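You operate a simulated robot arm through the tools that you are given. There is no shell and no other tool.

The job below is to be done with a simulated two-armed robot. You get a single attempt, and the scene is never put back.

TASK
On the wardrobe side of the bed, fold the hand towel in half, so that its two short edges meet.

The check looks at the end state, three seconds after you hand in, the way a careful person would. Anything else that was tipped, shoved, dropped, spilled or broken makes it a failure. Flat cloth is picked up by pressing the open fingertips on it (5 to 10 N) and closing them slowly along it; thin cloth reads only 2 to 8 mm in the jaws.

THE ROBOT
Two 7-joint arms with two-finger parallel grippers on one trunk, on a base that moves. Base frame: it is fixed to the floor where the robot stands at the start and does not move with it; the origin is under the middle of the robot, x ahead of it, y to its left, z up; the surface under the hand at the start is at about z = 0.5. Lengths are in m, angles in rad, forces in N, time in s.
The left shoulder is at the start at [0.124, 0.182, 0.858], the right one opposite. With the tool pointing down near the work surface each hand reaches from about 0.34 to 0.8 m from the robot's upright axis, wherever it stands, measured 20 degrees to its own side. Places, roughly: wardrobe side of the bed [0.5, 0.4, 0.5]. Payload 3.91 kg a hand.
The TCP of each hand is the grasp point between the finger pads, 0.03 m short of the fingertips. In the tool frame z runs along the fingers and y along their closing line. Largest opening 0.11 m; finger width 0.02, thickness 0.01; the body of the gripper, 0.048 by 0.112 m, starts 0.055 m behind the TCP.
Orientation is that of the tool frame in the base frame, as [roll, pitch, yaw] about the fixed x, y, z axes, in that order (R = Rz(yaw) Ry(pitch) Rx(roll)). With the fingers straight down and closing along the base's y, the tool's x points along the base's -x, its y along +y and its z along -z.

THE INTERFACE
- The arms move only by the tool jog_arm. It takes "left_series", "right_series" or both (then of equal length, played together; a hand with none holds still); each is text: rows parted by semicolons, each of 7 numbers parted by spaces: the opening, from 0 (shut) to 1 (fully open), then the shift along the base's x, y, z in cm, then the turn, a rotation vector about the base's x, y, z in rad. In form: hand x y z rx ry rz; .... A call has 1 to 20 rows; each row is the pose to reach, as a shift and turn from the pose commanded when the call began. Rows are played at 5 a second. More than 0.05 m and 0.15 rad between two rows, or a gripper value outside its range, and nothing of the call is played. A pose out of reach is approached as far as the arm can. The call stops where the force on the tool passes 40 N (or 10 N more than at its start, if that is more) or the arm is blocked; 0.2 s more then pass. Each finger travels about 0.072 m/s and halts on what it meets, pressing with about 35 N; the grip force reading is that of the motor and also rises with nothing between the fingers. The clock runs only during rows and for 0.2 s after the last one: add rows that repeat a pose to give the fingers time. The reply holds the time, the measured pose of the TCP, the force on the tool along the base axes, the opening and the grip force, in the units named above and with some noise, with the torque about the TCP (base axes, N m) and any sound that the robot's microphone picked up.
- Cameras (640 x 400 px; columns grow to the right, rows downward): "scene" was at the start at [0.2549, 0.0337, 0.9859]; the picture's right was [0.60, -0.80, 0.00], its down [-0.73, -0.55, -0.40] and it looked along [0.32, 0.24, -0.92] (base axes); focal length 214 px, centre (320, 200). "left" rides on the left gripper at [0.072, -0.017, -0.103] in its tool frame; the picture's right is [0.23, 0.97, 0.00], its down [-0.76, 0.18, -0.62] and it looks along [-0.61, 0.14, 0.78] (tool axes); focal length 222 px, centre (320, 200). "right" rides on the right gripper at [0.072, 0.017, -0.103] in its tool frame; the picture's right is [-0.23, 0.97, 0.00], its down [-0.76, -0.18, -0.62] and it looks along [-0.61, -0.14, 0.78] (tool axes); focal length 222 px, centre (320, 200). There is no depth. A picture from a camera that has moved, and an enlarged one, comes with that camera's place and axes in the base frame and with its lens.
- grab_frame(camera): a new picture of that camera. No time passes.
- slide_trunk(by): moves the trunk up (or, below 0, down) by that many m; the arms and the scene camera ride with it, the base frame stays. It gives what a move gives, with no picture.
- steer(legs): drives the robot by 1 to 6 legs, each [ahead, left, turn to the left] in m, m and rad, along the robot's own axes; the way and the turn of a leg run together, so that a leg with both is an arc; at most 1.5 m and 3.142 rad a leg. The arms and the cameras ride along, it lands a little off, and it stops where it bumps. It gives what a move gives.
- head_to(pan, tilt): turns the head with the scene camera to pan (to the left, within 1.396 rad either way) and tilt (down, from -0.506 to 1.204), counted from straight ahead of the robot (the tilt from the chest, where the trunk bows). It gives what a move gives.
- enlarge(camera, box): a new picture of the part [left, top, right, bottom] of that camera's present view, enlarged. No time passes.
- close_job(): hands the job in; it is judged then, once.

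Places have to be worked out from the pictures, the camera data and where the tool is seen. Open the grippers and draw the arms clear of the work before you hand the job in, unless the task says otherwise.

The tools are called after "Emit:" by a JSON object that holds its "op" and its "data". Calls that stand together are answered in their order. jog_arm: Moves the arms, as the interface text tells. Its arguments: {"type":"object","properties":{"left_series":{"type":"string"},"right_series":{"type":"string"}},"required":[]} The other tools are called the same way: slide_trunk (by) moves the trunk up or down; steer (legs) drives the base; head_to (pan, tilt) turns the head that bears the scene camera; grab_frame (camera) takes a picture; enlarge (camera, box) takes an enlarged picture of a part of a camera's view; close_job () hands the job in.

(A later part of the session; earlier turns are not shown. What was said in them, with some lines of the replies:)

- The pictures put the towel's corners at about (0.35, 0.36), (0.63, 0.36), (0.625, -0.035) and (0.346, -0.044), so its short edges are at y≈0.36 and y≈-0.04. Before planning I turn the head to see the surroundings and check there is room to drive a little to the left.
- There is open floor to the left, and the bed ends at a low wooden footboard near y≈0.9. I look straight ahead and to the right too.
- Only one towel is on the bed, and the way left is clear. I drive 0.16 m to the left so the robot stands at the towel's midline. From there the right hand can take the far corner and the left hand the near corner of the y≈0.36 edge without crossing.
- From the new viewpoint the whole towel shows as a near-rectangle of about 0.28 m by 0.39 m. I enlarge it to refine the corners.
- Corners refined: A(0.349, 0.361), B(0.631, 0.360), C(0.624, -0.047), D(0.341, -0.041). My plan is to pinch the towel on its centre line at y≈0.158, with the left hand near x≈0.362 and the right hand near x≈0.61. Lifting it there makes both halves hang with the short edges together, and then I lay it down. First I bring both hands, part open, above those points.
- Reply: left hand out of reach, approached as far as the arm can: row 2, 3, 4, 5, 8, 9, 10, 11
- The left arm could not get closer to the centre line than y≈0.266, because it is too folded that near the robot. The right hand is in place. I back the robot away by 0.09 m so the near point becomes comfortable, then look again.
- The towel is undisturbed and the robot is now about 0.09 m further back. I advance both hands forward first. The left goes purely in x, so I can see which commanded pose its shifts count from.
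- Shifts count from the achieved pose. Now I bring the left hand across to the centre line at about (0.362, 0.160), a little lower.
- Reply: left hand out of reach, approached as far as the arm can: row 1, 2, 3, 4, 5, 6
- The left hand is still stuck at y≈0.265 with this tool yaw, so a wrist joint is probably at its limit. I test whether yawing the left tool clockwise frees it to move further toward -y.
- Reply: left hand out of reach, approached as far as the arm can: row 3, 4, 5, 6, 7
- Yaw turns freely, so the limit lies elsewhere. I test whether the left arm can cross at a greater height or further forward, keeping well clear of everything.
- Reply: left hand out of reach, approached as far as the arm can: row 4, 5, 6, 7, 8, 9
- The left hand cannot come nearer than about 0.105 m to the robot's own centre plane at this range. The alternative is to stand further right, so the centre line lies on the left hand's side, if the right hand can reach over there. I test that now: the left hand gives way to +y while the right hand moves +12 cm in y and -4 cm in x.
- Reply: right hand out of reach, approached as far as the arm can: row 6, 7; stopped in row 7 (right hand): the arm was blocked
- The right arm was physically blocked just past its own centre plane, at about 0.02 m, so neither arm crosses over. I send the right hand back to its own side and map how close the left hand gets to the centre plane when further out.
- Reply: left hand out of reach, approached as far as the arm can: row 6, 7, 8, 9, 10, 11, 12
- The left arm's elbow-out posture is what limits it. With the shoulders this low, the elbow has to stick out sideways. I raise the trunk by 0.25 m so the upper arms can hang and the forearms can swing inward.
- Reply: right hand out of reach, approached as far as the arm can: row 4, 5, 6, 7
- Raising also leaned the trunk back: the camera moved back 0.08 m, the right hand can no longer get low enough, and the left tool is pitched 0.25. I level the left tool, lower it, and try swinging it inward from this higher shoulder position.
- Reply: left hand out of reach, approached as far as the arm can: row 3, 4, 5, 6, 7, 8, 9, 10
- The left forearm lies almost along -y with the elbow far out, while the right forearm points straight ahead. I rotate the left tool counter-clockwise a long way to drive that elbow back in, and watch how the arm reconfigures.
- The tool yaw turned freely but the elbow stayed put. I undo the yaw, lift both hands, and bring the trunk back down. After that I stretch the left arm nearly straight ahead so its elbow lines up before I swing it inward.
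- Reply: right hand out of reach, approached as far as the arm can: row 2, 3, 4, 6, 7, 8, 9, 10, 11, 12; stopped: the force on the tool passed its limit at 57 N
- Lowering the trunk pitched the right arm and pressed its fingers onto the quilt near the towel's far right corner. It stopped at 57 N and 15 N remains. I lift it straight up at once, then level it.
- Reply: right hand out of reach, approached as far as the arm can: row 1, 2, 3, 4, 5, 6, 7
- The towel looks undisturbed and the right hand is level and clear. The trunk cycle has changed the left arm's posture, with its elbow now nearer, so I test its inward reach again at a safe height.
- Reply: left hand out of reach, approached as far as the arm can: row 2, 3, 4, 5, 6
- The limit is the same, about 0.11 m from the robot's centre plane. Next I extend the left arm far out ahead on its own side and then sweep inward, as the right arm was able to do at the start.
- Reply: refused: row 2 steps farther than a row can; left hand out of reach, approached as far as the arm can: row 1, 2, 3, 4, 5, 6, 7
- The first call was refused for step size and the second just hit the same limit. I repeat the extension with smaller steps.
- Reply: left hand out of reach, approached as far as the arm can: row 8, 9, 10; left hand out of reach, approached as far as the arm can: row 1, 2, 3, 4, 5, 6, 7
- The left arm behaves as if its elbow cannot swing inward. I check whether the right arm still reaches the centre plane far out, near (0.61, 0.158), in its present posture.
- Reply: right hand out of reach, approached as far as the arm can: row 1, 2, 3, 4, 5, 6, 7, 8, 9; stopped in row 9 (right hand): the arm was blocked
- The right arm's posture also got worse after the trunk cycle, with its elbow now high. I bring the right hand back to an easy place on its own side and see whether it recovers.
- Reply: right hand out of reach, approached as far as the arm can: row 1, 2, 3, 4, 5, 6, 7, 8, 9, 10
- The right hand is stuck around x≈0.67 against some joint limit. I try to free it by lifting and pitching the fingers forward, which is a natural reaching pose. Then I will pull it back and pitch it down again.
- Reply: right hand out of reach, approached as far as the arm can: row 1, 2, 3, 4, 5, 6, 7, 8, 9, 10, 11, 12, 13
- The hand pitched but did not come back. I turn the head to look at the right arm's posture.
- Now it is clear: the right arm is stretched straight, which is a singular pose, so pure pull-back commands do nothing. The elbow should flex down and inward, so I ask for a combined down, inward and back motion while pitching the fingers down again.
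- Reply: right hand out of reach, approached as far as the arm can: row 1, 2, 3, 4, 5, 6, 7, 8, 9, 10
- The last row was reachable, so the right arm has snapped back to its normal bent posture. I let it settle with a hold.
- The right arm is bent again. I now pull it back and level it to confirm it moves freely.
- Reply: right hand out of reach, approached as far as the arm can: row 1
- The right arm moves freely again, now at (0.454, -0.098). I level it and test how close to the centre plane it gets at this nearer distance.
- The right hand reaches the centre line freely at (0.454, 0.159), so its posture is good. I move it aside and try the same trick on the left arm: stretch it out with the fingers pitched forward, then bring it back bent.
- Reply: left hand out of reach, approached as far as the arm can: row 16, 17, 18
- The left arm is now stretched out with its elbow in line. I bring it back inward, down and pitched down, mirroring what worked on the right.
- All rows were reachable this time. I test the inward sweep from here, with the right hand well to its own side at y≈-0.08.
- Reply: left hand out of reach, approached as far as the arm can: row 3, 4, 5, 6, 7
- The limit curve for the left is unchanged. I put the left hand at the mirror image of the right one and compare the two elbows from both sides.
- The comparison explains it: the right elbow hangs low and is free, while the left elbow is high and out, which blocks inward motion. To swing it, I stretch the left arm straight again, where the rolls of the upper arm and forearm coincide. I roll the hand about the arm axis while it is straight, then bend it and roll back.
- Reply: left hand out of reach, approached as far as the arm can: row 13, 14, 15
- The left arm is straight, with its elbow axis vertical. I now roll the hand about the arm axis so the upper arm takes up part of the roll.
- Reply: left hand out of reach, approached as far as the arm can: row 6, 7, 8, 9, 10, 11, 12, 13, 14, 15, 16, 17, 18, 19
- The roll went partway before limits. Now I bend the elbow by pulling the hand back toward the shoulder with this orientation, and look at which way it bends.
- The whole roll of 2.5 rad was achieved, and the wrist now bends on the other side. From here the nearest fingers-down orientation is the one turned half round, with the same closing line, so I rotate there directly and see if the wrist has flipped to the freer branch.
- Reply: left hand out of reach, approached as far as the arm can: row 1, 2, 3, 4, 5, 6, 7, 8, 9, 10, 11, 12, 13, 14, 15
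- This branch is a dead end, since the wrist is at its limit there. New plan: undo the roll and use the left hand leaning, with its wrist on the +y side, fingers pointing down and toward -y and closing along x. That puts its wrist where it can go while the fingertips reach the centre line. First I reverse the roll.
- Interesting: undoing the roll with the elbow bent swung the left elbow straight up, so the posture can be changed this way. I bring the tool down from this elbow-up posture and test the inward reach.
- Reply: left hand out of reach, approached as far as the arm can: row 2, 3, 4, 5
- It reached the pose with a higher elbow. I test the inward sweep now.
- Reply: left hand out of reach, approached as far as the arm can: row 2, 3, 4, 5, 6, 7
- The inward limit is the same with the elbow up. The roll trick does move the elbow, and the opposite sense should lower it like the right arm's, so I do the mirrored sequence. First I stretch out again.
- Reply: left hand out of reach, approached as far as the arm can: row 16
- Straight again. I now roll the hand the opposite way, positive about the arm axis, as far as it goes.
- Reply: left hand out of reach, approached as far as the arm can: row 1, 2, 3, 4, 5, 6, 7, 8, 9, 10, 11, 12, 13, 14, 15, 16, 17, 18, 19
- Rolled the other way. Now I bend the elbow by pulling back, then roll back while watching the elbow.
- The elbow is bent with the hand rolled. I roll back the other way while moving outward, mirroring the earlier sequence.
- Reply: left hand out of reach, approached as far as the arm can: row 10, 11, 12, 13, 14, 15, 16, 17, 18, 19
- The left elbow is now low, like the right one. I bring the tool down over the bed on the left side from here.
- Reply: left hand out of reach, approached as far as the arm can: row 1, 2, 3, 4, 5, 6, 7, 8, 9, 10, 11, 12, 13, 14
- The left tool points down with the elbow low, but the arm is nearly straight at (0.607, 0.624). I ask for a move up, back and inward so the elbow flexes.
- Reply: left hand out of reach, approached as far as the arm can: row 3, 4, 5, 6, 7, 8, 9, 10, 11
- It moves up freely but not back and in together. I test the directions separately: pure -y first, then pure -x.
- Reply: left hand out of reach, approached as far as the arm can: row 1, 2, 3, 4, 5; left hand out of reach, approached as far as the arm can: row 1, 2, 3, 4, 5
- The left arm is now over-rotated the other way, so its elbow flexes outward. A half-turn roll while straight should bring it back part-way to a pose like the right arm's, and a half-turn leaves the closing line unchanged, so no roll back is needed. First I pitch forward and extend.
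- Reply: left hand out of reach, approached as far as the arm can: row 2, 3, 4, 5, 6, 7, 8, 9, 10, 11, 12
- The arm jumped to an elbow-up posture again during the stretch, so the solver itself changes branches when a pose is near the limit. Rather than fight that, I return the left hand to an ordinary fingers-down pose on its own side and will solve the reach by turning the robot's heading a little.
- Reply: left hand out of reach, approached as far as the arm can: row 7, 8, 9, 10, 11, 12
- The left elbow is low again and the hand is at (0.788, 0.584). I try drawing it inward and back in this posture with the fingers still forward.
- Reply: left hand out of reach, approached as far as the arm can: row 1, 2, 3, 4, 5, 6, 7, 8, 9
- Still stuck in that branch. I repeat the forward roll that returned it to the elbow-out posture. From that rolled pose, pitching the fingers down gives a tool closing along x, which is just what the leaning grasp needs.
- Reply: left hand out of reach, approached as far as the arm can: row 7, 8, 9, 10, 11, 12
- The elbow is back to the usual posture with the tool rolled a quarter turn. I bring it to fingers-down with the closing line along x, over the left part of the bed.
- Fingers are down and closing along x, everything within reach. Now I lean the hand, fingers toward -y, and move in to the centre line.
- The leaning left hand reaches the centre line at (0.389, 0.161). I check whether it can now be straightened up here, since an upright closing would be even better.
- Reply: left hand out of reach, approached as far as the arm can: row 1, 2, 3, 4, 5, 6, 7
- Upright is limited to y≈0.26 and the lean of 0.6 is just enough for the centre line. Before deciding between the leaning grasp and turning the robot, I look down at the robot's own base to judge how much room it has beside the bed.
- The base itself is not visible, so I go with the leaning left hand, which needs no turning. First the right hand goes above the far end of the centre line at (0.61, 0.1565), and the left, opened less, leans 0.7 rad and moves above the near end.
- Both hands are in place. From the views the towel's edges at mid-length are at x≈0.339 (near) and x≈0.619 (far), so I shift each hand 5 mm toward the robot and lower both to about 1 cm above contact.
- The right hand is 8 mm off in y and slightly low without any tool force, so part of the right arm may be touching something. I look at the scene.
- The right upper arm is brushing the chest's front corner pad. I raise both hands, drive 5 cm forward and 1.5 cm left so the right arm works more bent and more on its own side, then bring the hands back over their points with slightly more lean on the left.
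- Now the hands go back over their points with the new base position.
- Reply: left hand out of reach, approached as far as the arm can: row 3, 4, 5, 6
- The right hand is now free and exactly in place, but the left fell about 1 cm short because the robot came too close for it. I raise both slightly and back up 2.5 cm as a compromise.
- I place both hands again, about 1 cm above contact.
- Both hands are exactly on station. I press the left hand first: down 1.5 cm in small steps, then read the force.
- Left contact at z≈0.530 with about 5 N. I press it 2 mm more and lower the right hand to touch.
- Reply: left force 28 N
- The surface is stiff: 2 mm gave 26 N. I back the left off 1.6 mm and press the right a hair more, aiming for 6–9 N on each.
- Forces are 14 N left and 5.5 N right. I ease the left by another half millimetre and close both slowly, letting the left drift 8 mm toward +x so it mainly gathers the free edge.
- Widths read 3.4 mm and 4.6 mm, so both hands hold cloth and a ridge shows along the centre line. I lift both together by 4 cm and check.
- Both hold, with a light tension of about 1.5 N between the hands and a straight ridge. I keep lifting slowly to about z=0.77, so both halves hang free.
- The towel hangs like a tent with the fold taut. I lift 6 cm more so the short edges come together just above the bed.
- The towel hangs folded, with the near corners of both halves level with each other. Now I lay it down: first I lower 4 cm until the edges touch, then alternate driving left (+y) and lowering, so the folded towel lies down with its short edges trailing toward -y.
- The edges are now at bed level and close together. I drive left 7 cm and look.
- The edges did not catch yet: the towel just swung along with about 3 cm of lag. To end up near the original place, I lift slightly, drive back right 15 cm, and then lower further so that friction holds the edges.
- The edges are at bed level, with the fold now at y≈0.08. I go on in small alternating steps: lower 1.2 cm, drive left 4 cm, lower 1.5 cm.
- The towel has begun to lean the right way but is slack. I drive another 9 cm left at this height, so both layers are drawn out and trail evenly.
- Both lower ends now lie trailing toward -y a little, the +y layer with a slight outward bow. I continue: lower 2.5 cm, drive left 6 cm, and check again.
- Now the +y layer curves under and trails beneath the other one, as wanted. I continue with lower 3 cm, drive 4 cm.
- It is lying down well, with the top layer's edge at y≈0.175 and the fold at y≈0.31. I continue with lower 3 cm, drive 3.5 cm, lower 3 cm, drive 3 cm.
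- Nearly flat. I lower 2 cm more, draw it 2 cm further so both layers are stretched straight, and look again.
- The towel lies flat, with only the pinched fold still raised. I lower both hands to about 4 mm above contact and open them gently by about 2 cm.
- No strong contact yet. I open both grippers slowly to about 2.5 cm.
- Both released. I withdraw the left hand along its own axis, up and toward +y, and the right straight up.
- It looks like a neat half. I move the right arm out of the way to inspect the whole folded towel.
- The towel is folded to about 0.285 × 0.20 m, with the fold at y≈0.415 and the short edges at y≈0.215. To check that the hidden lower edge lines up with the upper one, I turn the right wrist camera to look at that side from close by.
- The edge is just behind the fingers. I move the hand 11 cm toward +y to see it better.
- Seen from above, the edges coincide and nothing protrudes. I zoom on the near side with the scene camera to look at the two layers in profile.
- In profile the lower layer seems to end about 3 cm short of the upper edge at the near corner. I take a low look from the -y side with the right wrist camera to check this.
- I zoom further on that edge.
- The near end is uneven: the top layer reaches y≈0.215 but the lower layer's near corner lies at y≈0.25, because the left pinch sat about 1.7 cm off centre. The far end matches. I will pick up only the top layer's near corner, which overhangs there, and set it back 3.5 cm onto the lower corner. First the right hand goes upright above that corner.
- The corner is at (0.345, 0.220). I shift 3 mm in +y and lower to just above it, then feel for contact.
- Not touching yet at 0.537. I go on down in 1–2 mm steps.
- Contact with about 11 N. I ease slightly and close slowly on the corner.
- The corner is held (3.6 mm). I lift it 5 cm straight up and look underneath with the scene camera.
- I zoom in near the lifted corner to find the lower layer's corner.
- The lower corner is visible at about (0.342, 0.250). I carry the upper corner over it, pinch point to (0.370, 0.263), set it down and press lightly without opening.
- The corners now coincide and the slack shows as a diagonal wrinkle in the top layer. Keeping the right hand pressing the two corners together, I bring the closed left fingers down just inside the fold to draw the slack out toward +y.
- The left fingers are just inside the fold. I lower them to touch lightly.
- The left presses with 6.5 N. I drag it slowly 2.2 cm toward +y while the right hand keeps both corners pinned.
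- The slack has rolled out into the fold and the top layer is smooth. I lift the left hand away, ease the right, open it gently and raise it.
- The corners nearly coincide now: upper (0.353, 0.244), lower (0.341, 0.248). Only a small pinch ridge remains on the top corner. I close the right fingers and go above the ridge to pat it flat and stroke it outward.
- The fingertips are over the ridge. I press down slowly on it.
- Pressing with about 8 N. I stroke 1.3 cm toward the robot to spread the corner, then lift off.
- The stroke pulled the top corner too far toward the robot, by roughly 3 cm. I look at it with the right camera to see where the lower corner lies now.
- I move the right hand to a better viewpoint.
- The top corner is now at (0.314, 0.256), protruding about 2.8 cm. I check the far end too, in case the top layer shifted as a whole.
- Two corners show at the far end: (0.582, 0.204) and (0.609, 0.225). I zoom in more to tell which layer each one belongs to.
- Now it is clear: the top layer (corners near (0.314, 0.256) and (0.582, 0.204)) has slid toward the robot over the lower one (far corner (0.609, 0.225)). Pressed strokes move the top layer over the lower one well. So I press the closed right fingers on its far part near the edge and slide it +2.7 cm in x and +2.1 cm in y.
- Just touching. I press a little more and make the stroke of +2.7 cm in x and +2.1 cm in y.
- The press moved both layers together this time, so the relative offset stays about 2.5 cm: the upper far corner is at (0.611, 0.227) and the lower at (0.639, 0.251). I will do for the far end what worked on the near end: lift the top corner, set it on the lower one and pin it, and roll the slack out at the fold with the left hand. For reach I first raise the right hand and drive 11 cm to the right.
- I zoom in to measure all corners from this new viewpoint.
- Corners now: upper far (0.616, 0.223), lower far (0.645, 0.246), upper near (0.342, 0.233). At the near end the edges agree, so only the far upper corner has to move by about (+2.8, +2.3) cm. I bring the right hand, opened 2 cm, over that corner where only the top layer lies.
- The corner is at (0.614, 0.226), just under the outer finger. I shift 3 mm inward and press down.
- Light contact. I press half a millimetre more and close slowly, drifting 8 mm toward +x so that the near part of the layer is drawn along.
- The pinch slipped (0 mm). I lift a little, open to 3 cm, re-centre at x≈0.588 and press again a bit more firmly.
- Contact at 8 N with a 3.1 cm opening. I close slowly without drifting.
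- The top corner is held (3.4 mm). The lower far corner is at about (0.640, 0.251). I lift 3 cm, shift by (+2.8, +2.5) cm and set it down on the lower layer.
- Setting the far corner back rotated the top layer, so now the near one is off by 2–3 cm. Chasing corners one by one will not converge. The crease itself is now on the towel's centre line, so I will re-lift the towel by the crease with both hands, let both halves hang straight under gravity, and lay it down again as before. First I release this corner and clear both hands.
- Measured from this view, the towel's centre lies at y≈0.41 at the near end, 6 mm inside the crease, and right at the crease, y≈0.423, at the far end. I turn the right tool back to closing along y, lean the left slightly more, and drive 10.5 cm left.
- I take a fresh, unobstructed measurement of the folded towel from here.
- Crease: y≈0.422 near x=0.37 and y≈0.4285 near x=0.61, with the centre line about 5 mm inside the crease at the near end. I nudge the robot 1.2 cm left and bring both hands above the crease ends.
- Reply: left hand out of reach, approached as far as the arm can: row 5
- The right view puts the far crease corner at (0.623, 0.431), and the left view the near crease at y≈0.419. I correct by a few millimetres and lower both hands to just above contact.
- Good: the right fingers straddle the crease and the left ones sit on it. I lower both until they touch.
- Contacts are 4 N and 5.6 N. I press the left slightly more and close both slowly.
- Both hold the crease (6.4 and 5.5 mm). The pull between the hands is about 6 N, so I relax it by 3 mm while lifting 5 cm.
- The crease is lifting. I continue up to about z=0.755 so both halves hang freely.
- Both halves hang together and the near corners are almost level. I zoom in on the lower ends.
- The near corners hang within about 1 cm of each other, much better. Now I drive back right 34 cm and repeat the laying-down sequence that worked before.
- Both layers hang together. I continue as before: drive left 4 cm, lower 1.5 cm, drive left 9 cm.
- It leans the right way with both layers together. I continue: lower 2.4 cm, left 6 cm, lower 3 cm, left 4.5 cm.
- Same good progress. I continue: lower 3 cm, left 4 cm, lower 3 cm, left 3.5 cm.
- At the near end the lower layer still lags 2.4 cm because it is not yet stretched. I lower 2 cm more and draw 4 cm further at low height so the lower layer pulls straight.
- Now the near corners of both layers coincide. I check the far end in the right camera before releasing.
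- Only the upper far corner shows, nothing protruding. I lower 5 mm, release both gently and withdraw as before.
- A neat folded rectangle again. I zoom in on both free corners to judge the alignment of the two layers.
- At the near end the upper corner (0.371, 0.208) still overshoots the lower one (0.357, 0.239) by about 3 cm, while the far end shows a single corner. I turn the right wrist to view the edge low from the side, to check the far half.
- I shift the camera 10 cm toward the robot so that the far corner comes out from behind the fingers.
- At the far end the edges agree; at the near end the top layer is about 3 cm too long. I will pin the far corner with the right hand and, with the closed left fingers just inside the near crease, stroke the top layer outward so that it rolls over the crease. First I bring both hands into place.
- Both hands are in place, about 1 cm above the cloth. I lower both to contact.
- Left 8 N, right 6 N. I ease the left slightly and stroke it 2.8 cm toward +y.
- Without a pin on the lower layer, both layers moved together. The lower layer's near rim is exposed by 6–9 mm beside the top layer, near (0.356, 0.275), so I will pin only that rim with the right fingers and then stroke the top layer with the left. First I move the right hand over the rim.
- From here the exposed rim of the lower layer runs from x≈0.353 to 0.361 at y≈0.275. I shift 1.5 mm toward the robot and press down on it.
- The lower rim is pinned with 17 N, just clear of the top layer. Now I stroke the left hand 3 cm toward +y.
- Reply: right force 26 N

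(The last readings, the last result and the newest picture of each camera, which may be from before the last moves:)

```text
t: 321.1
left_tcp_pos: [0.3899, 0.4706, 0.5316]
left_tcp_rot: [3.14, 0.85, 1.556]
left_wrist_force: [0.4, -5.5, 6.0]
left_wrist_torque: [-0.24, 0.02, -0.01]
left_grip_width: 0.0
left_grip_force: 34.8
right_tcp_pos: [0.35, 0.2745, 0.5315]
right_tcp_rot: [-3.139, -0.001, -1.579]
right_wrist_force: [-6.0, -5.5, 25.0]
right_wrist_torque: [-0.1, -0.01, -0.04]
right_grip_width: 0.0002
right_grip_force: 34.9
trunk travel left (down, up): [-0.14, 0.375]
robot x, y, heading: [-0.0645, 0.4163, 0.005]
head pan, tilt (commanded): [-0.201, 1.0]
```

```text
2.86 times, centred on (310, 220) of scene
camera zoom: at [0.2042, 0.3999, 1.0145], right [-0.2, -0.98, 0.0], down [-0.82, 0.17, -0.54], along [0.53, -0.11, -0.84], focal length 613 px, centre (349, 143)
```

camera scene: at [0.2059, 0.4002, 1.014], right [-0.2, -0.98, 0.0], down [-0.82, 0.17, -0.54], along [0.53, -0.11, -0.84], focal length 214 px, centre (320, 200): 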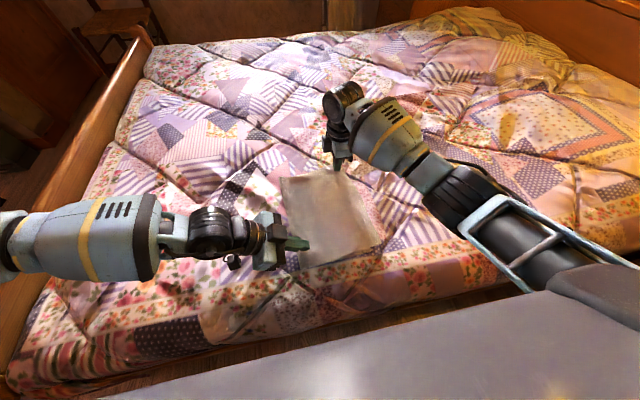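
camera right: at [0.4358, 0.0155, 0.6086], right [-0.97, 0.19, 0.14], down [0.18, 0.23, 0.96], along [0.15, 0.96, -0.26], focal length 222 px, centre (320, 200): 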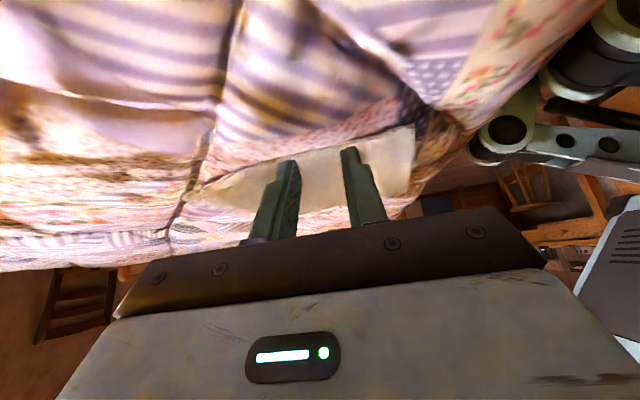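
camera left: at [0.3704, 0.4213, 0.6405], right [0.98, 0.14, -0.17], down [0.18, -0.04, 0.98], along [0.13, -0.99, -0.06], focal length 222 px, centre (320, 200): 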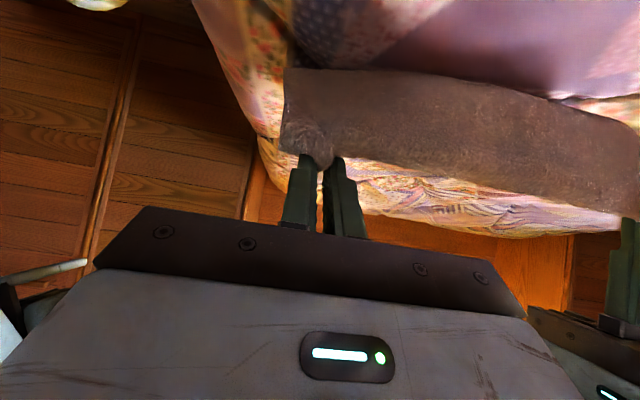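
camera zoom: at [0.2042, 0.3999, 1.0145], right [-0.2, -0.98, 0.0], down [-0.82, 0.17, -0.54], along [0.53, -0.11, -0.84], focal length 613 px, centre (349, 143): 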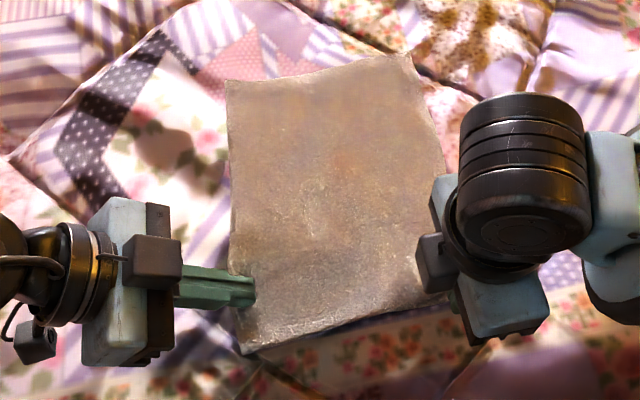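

The top layer slid over the lower one. I zoom in on the corner region by the right finger.

Emit:
{"op": "enlarge", "data": {"camera": "right", "box": [220, 140, 340, 220]}}

Emit:
{"op": "enlarge", "data": {"camera": "scene", "box": [315, 210, 375, 265]}}

```text
5.00 times, centred on (280, 180) of right
camera zoom: at [0.331, 0.2029, 0.6354], right [-0.97, 0.23, 0.0], down [0.18, 0.76, 0.62], along [0.15, 0.61, -0.78], focal length 1111 px, centre (520, 300)
```

zoom: 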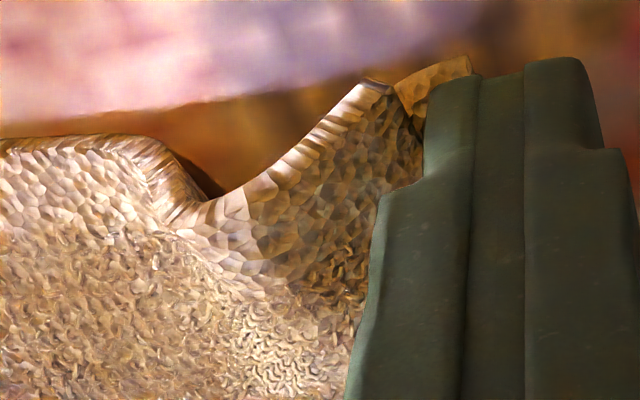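

```text
7.27 times, centred on (345, 238) of scene
camera zoom: at [0.2042, 0.3999, 1.0145], right [-0.2, -0.98, 0.0], down [-0.82, 0.17, -0.54], along [0.53, -0.11, -0.84], focal length 1560 px, centre (138, -73)
```

zoom: 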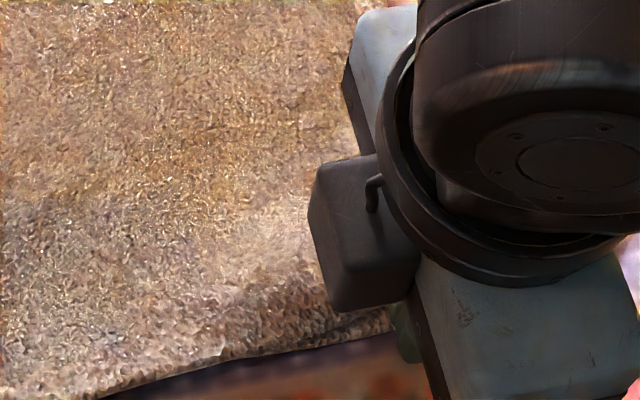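

The upper near corner (0.364, 0.265) now lies on the lower one (0.353, 0.266), with only a small wrinkle beside it. I lift both hands straight up and away, and inspect.

Emit:
{"op": "jog_arm", "data": {"left_series": "0 0 0 0.8 0 0 0; 0 0 0.5 2 0 0 0; 0 0 2 5 0 0 0; 0 0 4 8 0 0 0; 0 0 6 10 0 0 0; 0 0 6 10 0 0 0; 0 0 6 10 0 0 0; 0 0 6 10 0 0 0; 0 0 6 10 0 0 0", "right_series": "0 0 0 0.8 0 0 0; 0 0 0 2 0 0 0; 0 0 0 4.5 0 0 0; 0 0 -2 8 0 0 0; 0 0 -6 10 0 0 0; 0 0 -10 10 0 0 0; 0 0 -14 10 0 0 0; 0 0 -18 10 0 0 0; 0 0 -18 10 0 0 0"}}

Emit:
{"op": "enlarge", "data": {"camera": "scene", "box": [230, 150, 390, 290]}}

Emit:
{"op": "enlarge", "data": {"camera": "scene", "box": [320, 210, 380, 265]}}

Emit:
{"op": "enlarge", "data": {"camera": "scene", "box": [310, 155, 370, 200]}}

```text
t: 323.1
left_tcp_pos: [0.3916, 0.5299, 0.6328]
left_tcp_rot: [-3.141, 0.849, 1.559]
left_wrist_force: [-0.7, 0.2, 0.4]
left_wrist_torque: [0.01, 0.01, 0.0]
left_grip_width: 0.0
left_grip_force: 35.0
right_tcp_pos: [0.3507, 0.0948, 0.6303]
right_tcp_rot: [-3.141, 0.0, -1.578]
right_wrist_force: [0.8, 0.7, -0.2]
right_wrist_torque: [0.03, 0.0, -0.02]
right_grip_width: 0.0002
right_grip_force: 35.4
trunk travel left (down, up): [-0.14, 0.375]
robot x, y, heading: [-0.0625, 0.4166, -0.002]
head pan, tilt (commanded): [-0.201, 1.0]
```

```text
2.86 times, centred on (310, 220) of scene
camera zoom: at [0.206, 0.4002, 1.014], right [-0.2, -0.98, 0.0], down [-0.82, 0.17, -0.54], along [0.53, -0.11, -0.84], focal length 613 px, centre (349, 143)
```

zoom: 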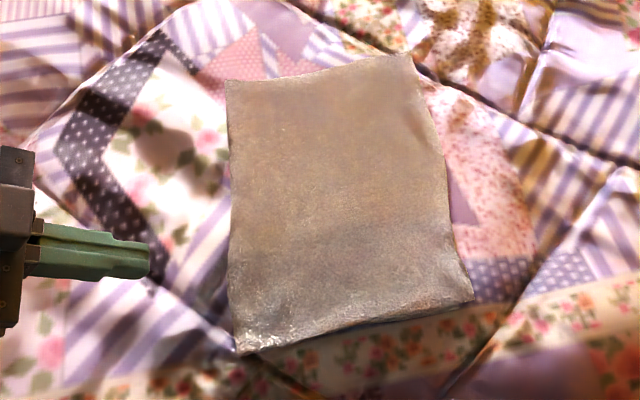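

```text
7.27 times, centred on (350, 238) of scene
camera zoom: at [0.206, 0.4002, 1.014], right [-0.2, -0.98, 0.0], down [-0.82, 0.17, -0.54], along [0.53, -0.11, -0.84], focal length 1560 px, centre (102, -73)
```

zoom: 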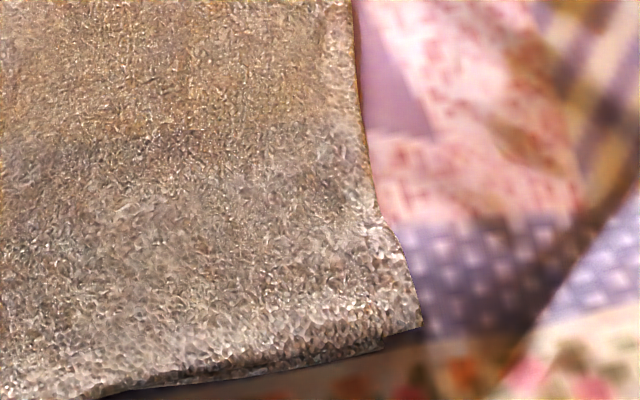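

```text
8.89 times, centred on (340, 178) of scene
camera zoom: at [0.206, 0.4002, 1.014], right [-0.2, -0.98, 0.0], down [-0.82, 0.17, -0.54], along [0.53, -0.11, -0.84], focal length 1906 px, centre (142, 400)
```

zoom: 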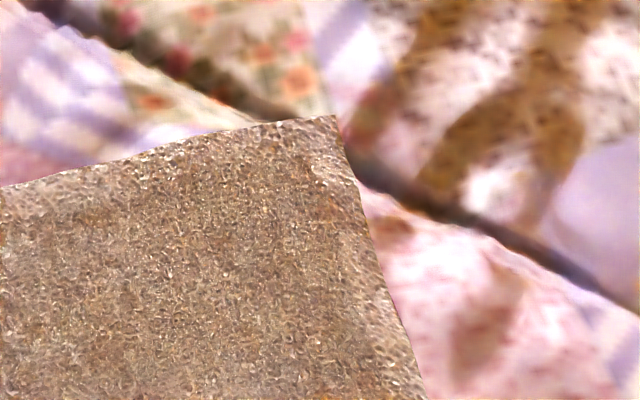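

Now the shape is regular: the top layer measures 0.200 m from crease to edge at both ends, and the near corners agree within about 5 mm. I check the edge again with a low side view from the right camera.

Emit:
{"op": "jog_arm", "data": {"right_series": "0.1 2 0 -1 0.12 0 0; 0.2 4 0 -2 0.24 0 0; 0.2 6 1 -3 0.36 0 0; 0.2 8 2 -4 0.48 0 0; 0.2 9 3 -5 0.6 0 0; 0.2 9.5 4 -6 0.68 0 0; 0.2 9.5 5 -6.5 0.68 0 0; 0.2 9.5 5 -6.5 0.68 0 0"}}

Emit:
{"op": "grab_frame", "data": {"camera": "right"}}

Emit:
{"op": "enlarge", "data": {"camera": "right", "box": [340, 120, 440, 190]}}

Emit:
{"op": "enlarge", "data": {"camera": "right", "box": [180, 130, 290, 210]}}

```text
t: 324.9
left_tcp_pos: [0.3904, 0.5296, 0.6317]
left_tcp_rot: [-3.141, 0.849, 1.559]
left_wrist_force: [0.3, -0.2, -0.4]
left_wrist_torque: [0.0, 0.0, 0.01]
left_grip_width: 0.0
left_grip_force: 35.0
right_tcp_pos: [0.4452, 0.1455, 0.5654]
right_tcp_rot: [3.138, 0.68, -1.581]
right_wrist_force: [0.2, -0.3, 0.1]
right_wrist_torque: [-0.04, 0.0, -0.01]
right_grip_width: 0.022
right_grip_force: 0.2
trunk travel left (down, up): [-0.14, 0.375]
robot x, y, heading: [-0.0661, 0.4161, 0.001]
head pan, tilt (commanded): [-0.201, 1.0]
```

```text
taken
camera right: at [0.4269, 0.0239, 0.6009], right [-0.97, 0.18, 0.15], down [0.18, 0.2, 0.96], along [0.15, 0.96, -0.23], focal length 222 px, centre (320, 200)
```

right: 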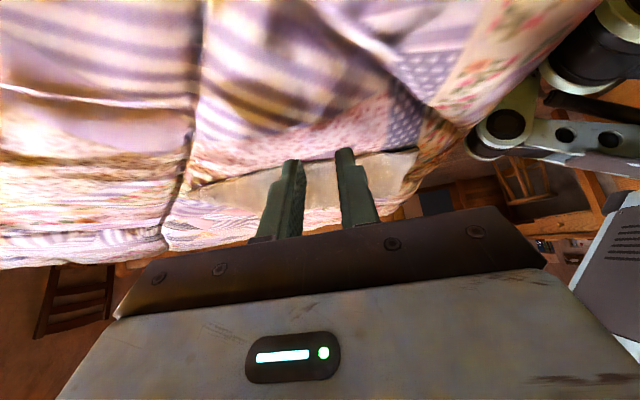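

```text
5.71 times, centred on (390, 155) of right
camera zoom: at [0.4269, 0.0239, 0.6009], right [-0.97, 0.18, 0.15], down [0.18, 0.2, 0.96], along [0.15, 0.96, -0.23], focal length 1269 px, centre (-80, 457)
```

zoom: 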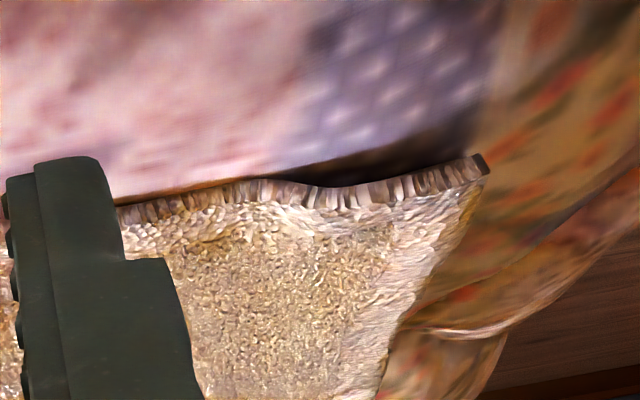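

```text
5.00 times, centred on (235, 170) of right
camera zoom: at [0.4269, 0.0239, 0.6009], right [-0.97, 0.18, 0.15], down [0.18, 0.2, 0.96], along [0.15, 0.96, -0.23], focal length 1111 px, centre (745, 350)
```

zoom: 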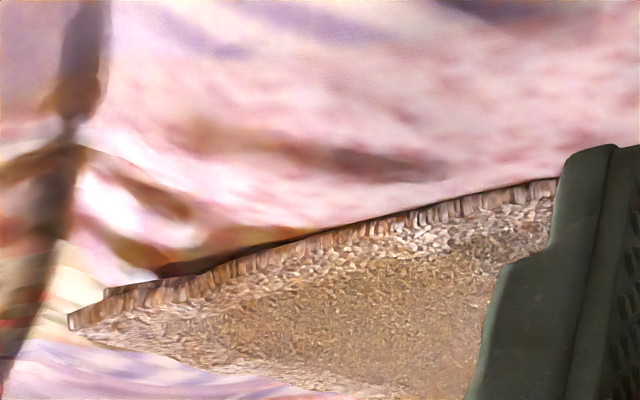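

At the far end the two rims coincide within a few millimetres, and at the near end the offset is about 1.2 cm. That is a good fold and I will not risk disturbing it. I open both grippers and draw the arms up and well clear.

Emit:
{"op": "jog_arm", "data": {"right_series": "0.3 0 -1.5 2 -0.1 0 0; 0.4 0 -4 4.5 -0.2 0 0; 0.5 0 -7 7 -0.3 0 0; 0.6 0 -10 9.5 -0.4 0 0; 0.7 0 -13 11.5 -0.5 0 0; 0.8 0 -16 13 -0.6 0 0; 0.9 0 -19 14 -0.68 0 0; 1 0 -22 14 -0.68 0 0; 1 0 -24 14 -0.68 0 0; 1 0 -24 14 -0.68 0 0", "left_series": "0.1 0 1 2 0 0 0; 0.2 0 2 4 0 0 0; 0.3 0 3 6 0 0 0; 0.45 0 4 8 0 0 0; 0.6 0 5 10 0 0 0; 0.75 0 6 11 0 0 0; 0.9 0 7 11 0 0 0; 1 0 8 11 0 0 0; 1 0 8 11 0 0 0; 1 0 8 11 0 0 0"}}

Emit:
{"op": "head_to", "data": {"pan": -0.1, "tilt": 0.9}}

Emit:
{"op": "grab_frame", "data": {"camera": "scene"}}

Emit:
{"op": "enlarge", "data": {"camera": "scene", "box": [250, 180, 410, 310]}}

```text
t: 327.1
left_tcp_pos: [0.3909, 0.6095, 0.742]
left_tcp_rot: [-3.14, 0.851, 1.56]
left_wrist_force: [-0.4, 0.5, -0.2]
left_wrist_torque: [0.04, 0.01, 0.0]
left_grip_width: 0.1101
left_grip_force: 0.1
right_tcp_pos: [0.4455, -0.0954, 0.7059]
right_tcp_rot: [-3.141, 0.0, -1.578]
right_wrist_force: [-0.7, 0.1, 0.2]
right_wrist_torque: [0.01, 0.0, 0.03]
right_grip_width: 0.1099
right_grip_force: 0.0
trunk travel left (down, up): [-0.14, 0.375]
robot x, y, heading: [-0.0648, 0.4168, -0.0]
head pan, tilt (commanded): [-0.201, 1.0]
```

```text
t: 327.8
left_tcp_pos: [0.3911, 0.6085, 0.7414]
left_tcp_rot: [-3.139, 0.85, 1.559]
left_wrist_force: [-0.1, 0.1, 0.2]
left_wrist_torque: [0.02, -0.03, 0.02]
left_grip_width: 0.1099
left_grip_force: 0.1
right_tcp_pos: [0.4459, -0.0954, 0.707]
right_tcp_rot: [-3.141, 0.0, -1.577]
right_wrist_force: [1.1, -0.2, 0.0]
right_wrist_torque: [0.02, -0.02, 0.01]
right_grip_width: 0.11
right_grip_force: 0.1
trunk travel left (down, up): [-0.14, 0.375]
robot x, y, heading: [-0.0656, 0.4189, -0.0]
head pan, tilt (commanded): [-0.099, 0.901]
```

```text
taken
camera scene: at [0.2128, 0.4065, 1.0212], right [-0.1, -0.99, 0.0], down [-0.78, 0.08, -0.62], along [0.62, -0.06, -0.78], focal length 214 px, centre (320, 200)
```

scene: 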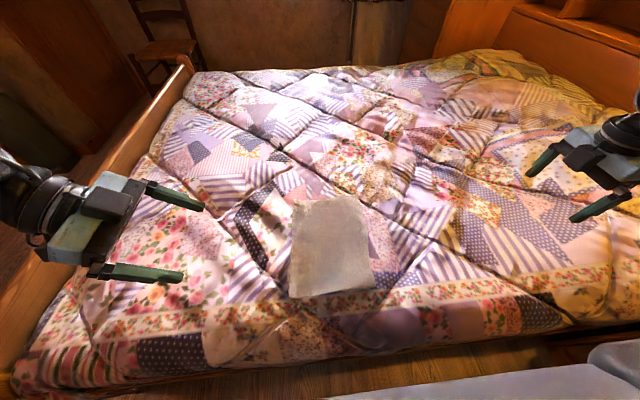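

```text
3.08 times, centred on (330, 245) of scene
camera zoom: at [0.2128, 0.4065, 1.0212], right [-0.1, -0.99, 0.0], down [-0.78, 0.08, -0.62], along [0.62, -0.06, -0.78], focal length 660 px, centre (289, 62)
```

zoom: 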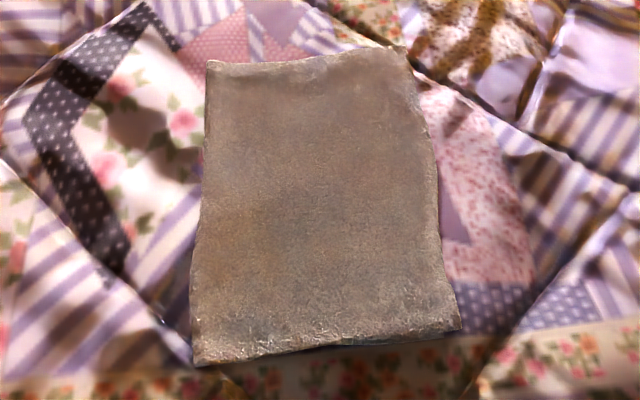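

The towel is neatly folded and nothing else has moved. I take one last close look at the near free corner.

Emit:
{"op": "enlarge", "data": {"camera": "scene", "box": [325, 250, 385, 305]}}

Emit:
{"op": "enlarge", "data": {"camera": "scene", "box": [335, 190, 385, 230]}}

```text
7.27 times, centred on (355, 278) of scene
camera zoom: at [0.2128, 0.4065, 1.0212], right [-0.1, -0.99, 0.0], down [-0.78, 0.08, -0.62], along [0.62, -0.06, -0.78], focal length 1560 px, centre (66, -364)
```

zoom: 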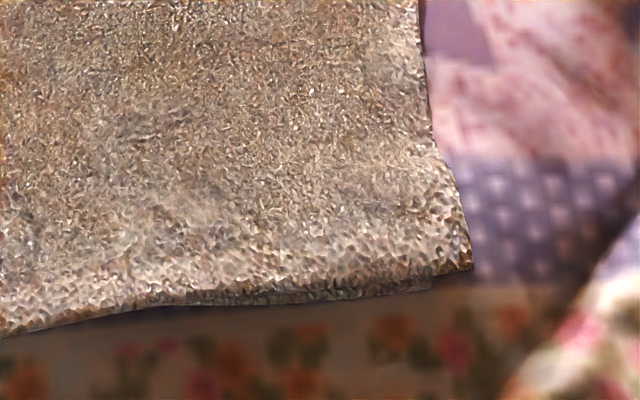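

```text
10.00 times, centred on (360, 210) of scene
camera zoom: at [0.2128, 0.4065, 1.0212], right [-0.1, -0.99, 0.0], down [-0.78, 0.08, -0.62], along [0.62, -0.06, -0.78], focal length 2145 px, centre (-80, 100)
```

zoom: 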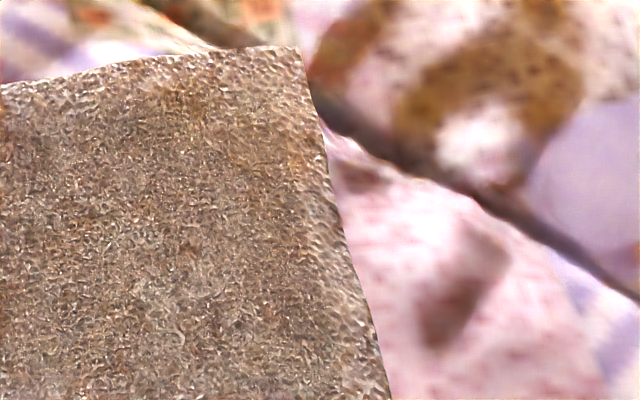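

Both layers agree: the far corners coincide, and the near corners are about 1.3 cm apart on a 40 cm towel. The towel lies flat, the grippers are open and the arms are clear, so I hand the job in.

Emit:
{"op": "close_job", "data": {}}

```text
The job is handed in.
```

I folded the hand towel in half on the wardrobe side of the bed, with its two short edges together, and handed the job in.

- **Fit of the edges:** At the far end the two short edges line up within a few millimetres. At the near end the top layer reaches about 1.3 cm past the lower one.
- **Where it lies:** The folded towel is about 0.28 × 0.20 m and lies flat. The fold is at y≈0.45 and the short edges at y≈0.25, so it has moved roughly 0.2 m toward the footboard.
- **Second try:** The first fold left one corner about 3 cm out. I lifted the towel by its crease, laid it down again and adjusted the near corner.
- **Contact with the bed:** While I was lowering the trunk, the right fingers pressed on the quilt with 57 N before stopping. The quilt and towel looked unchanged afterwards.

In my last views nothing else had been tipped or shoved. Both grippers are open and the arms are clear of the bed.
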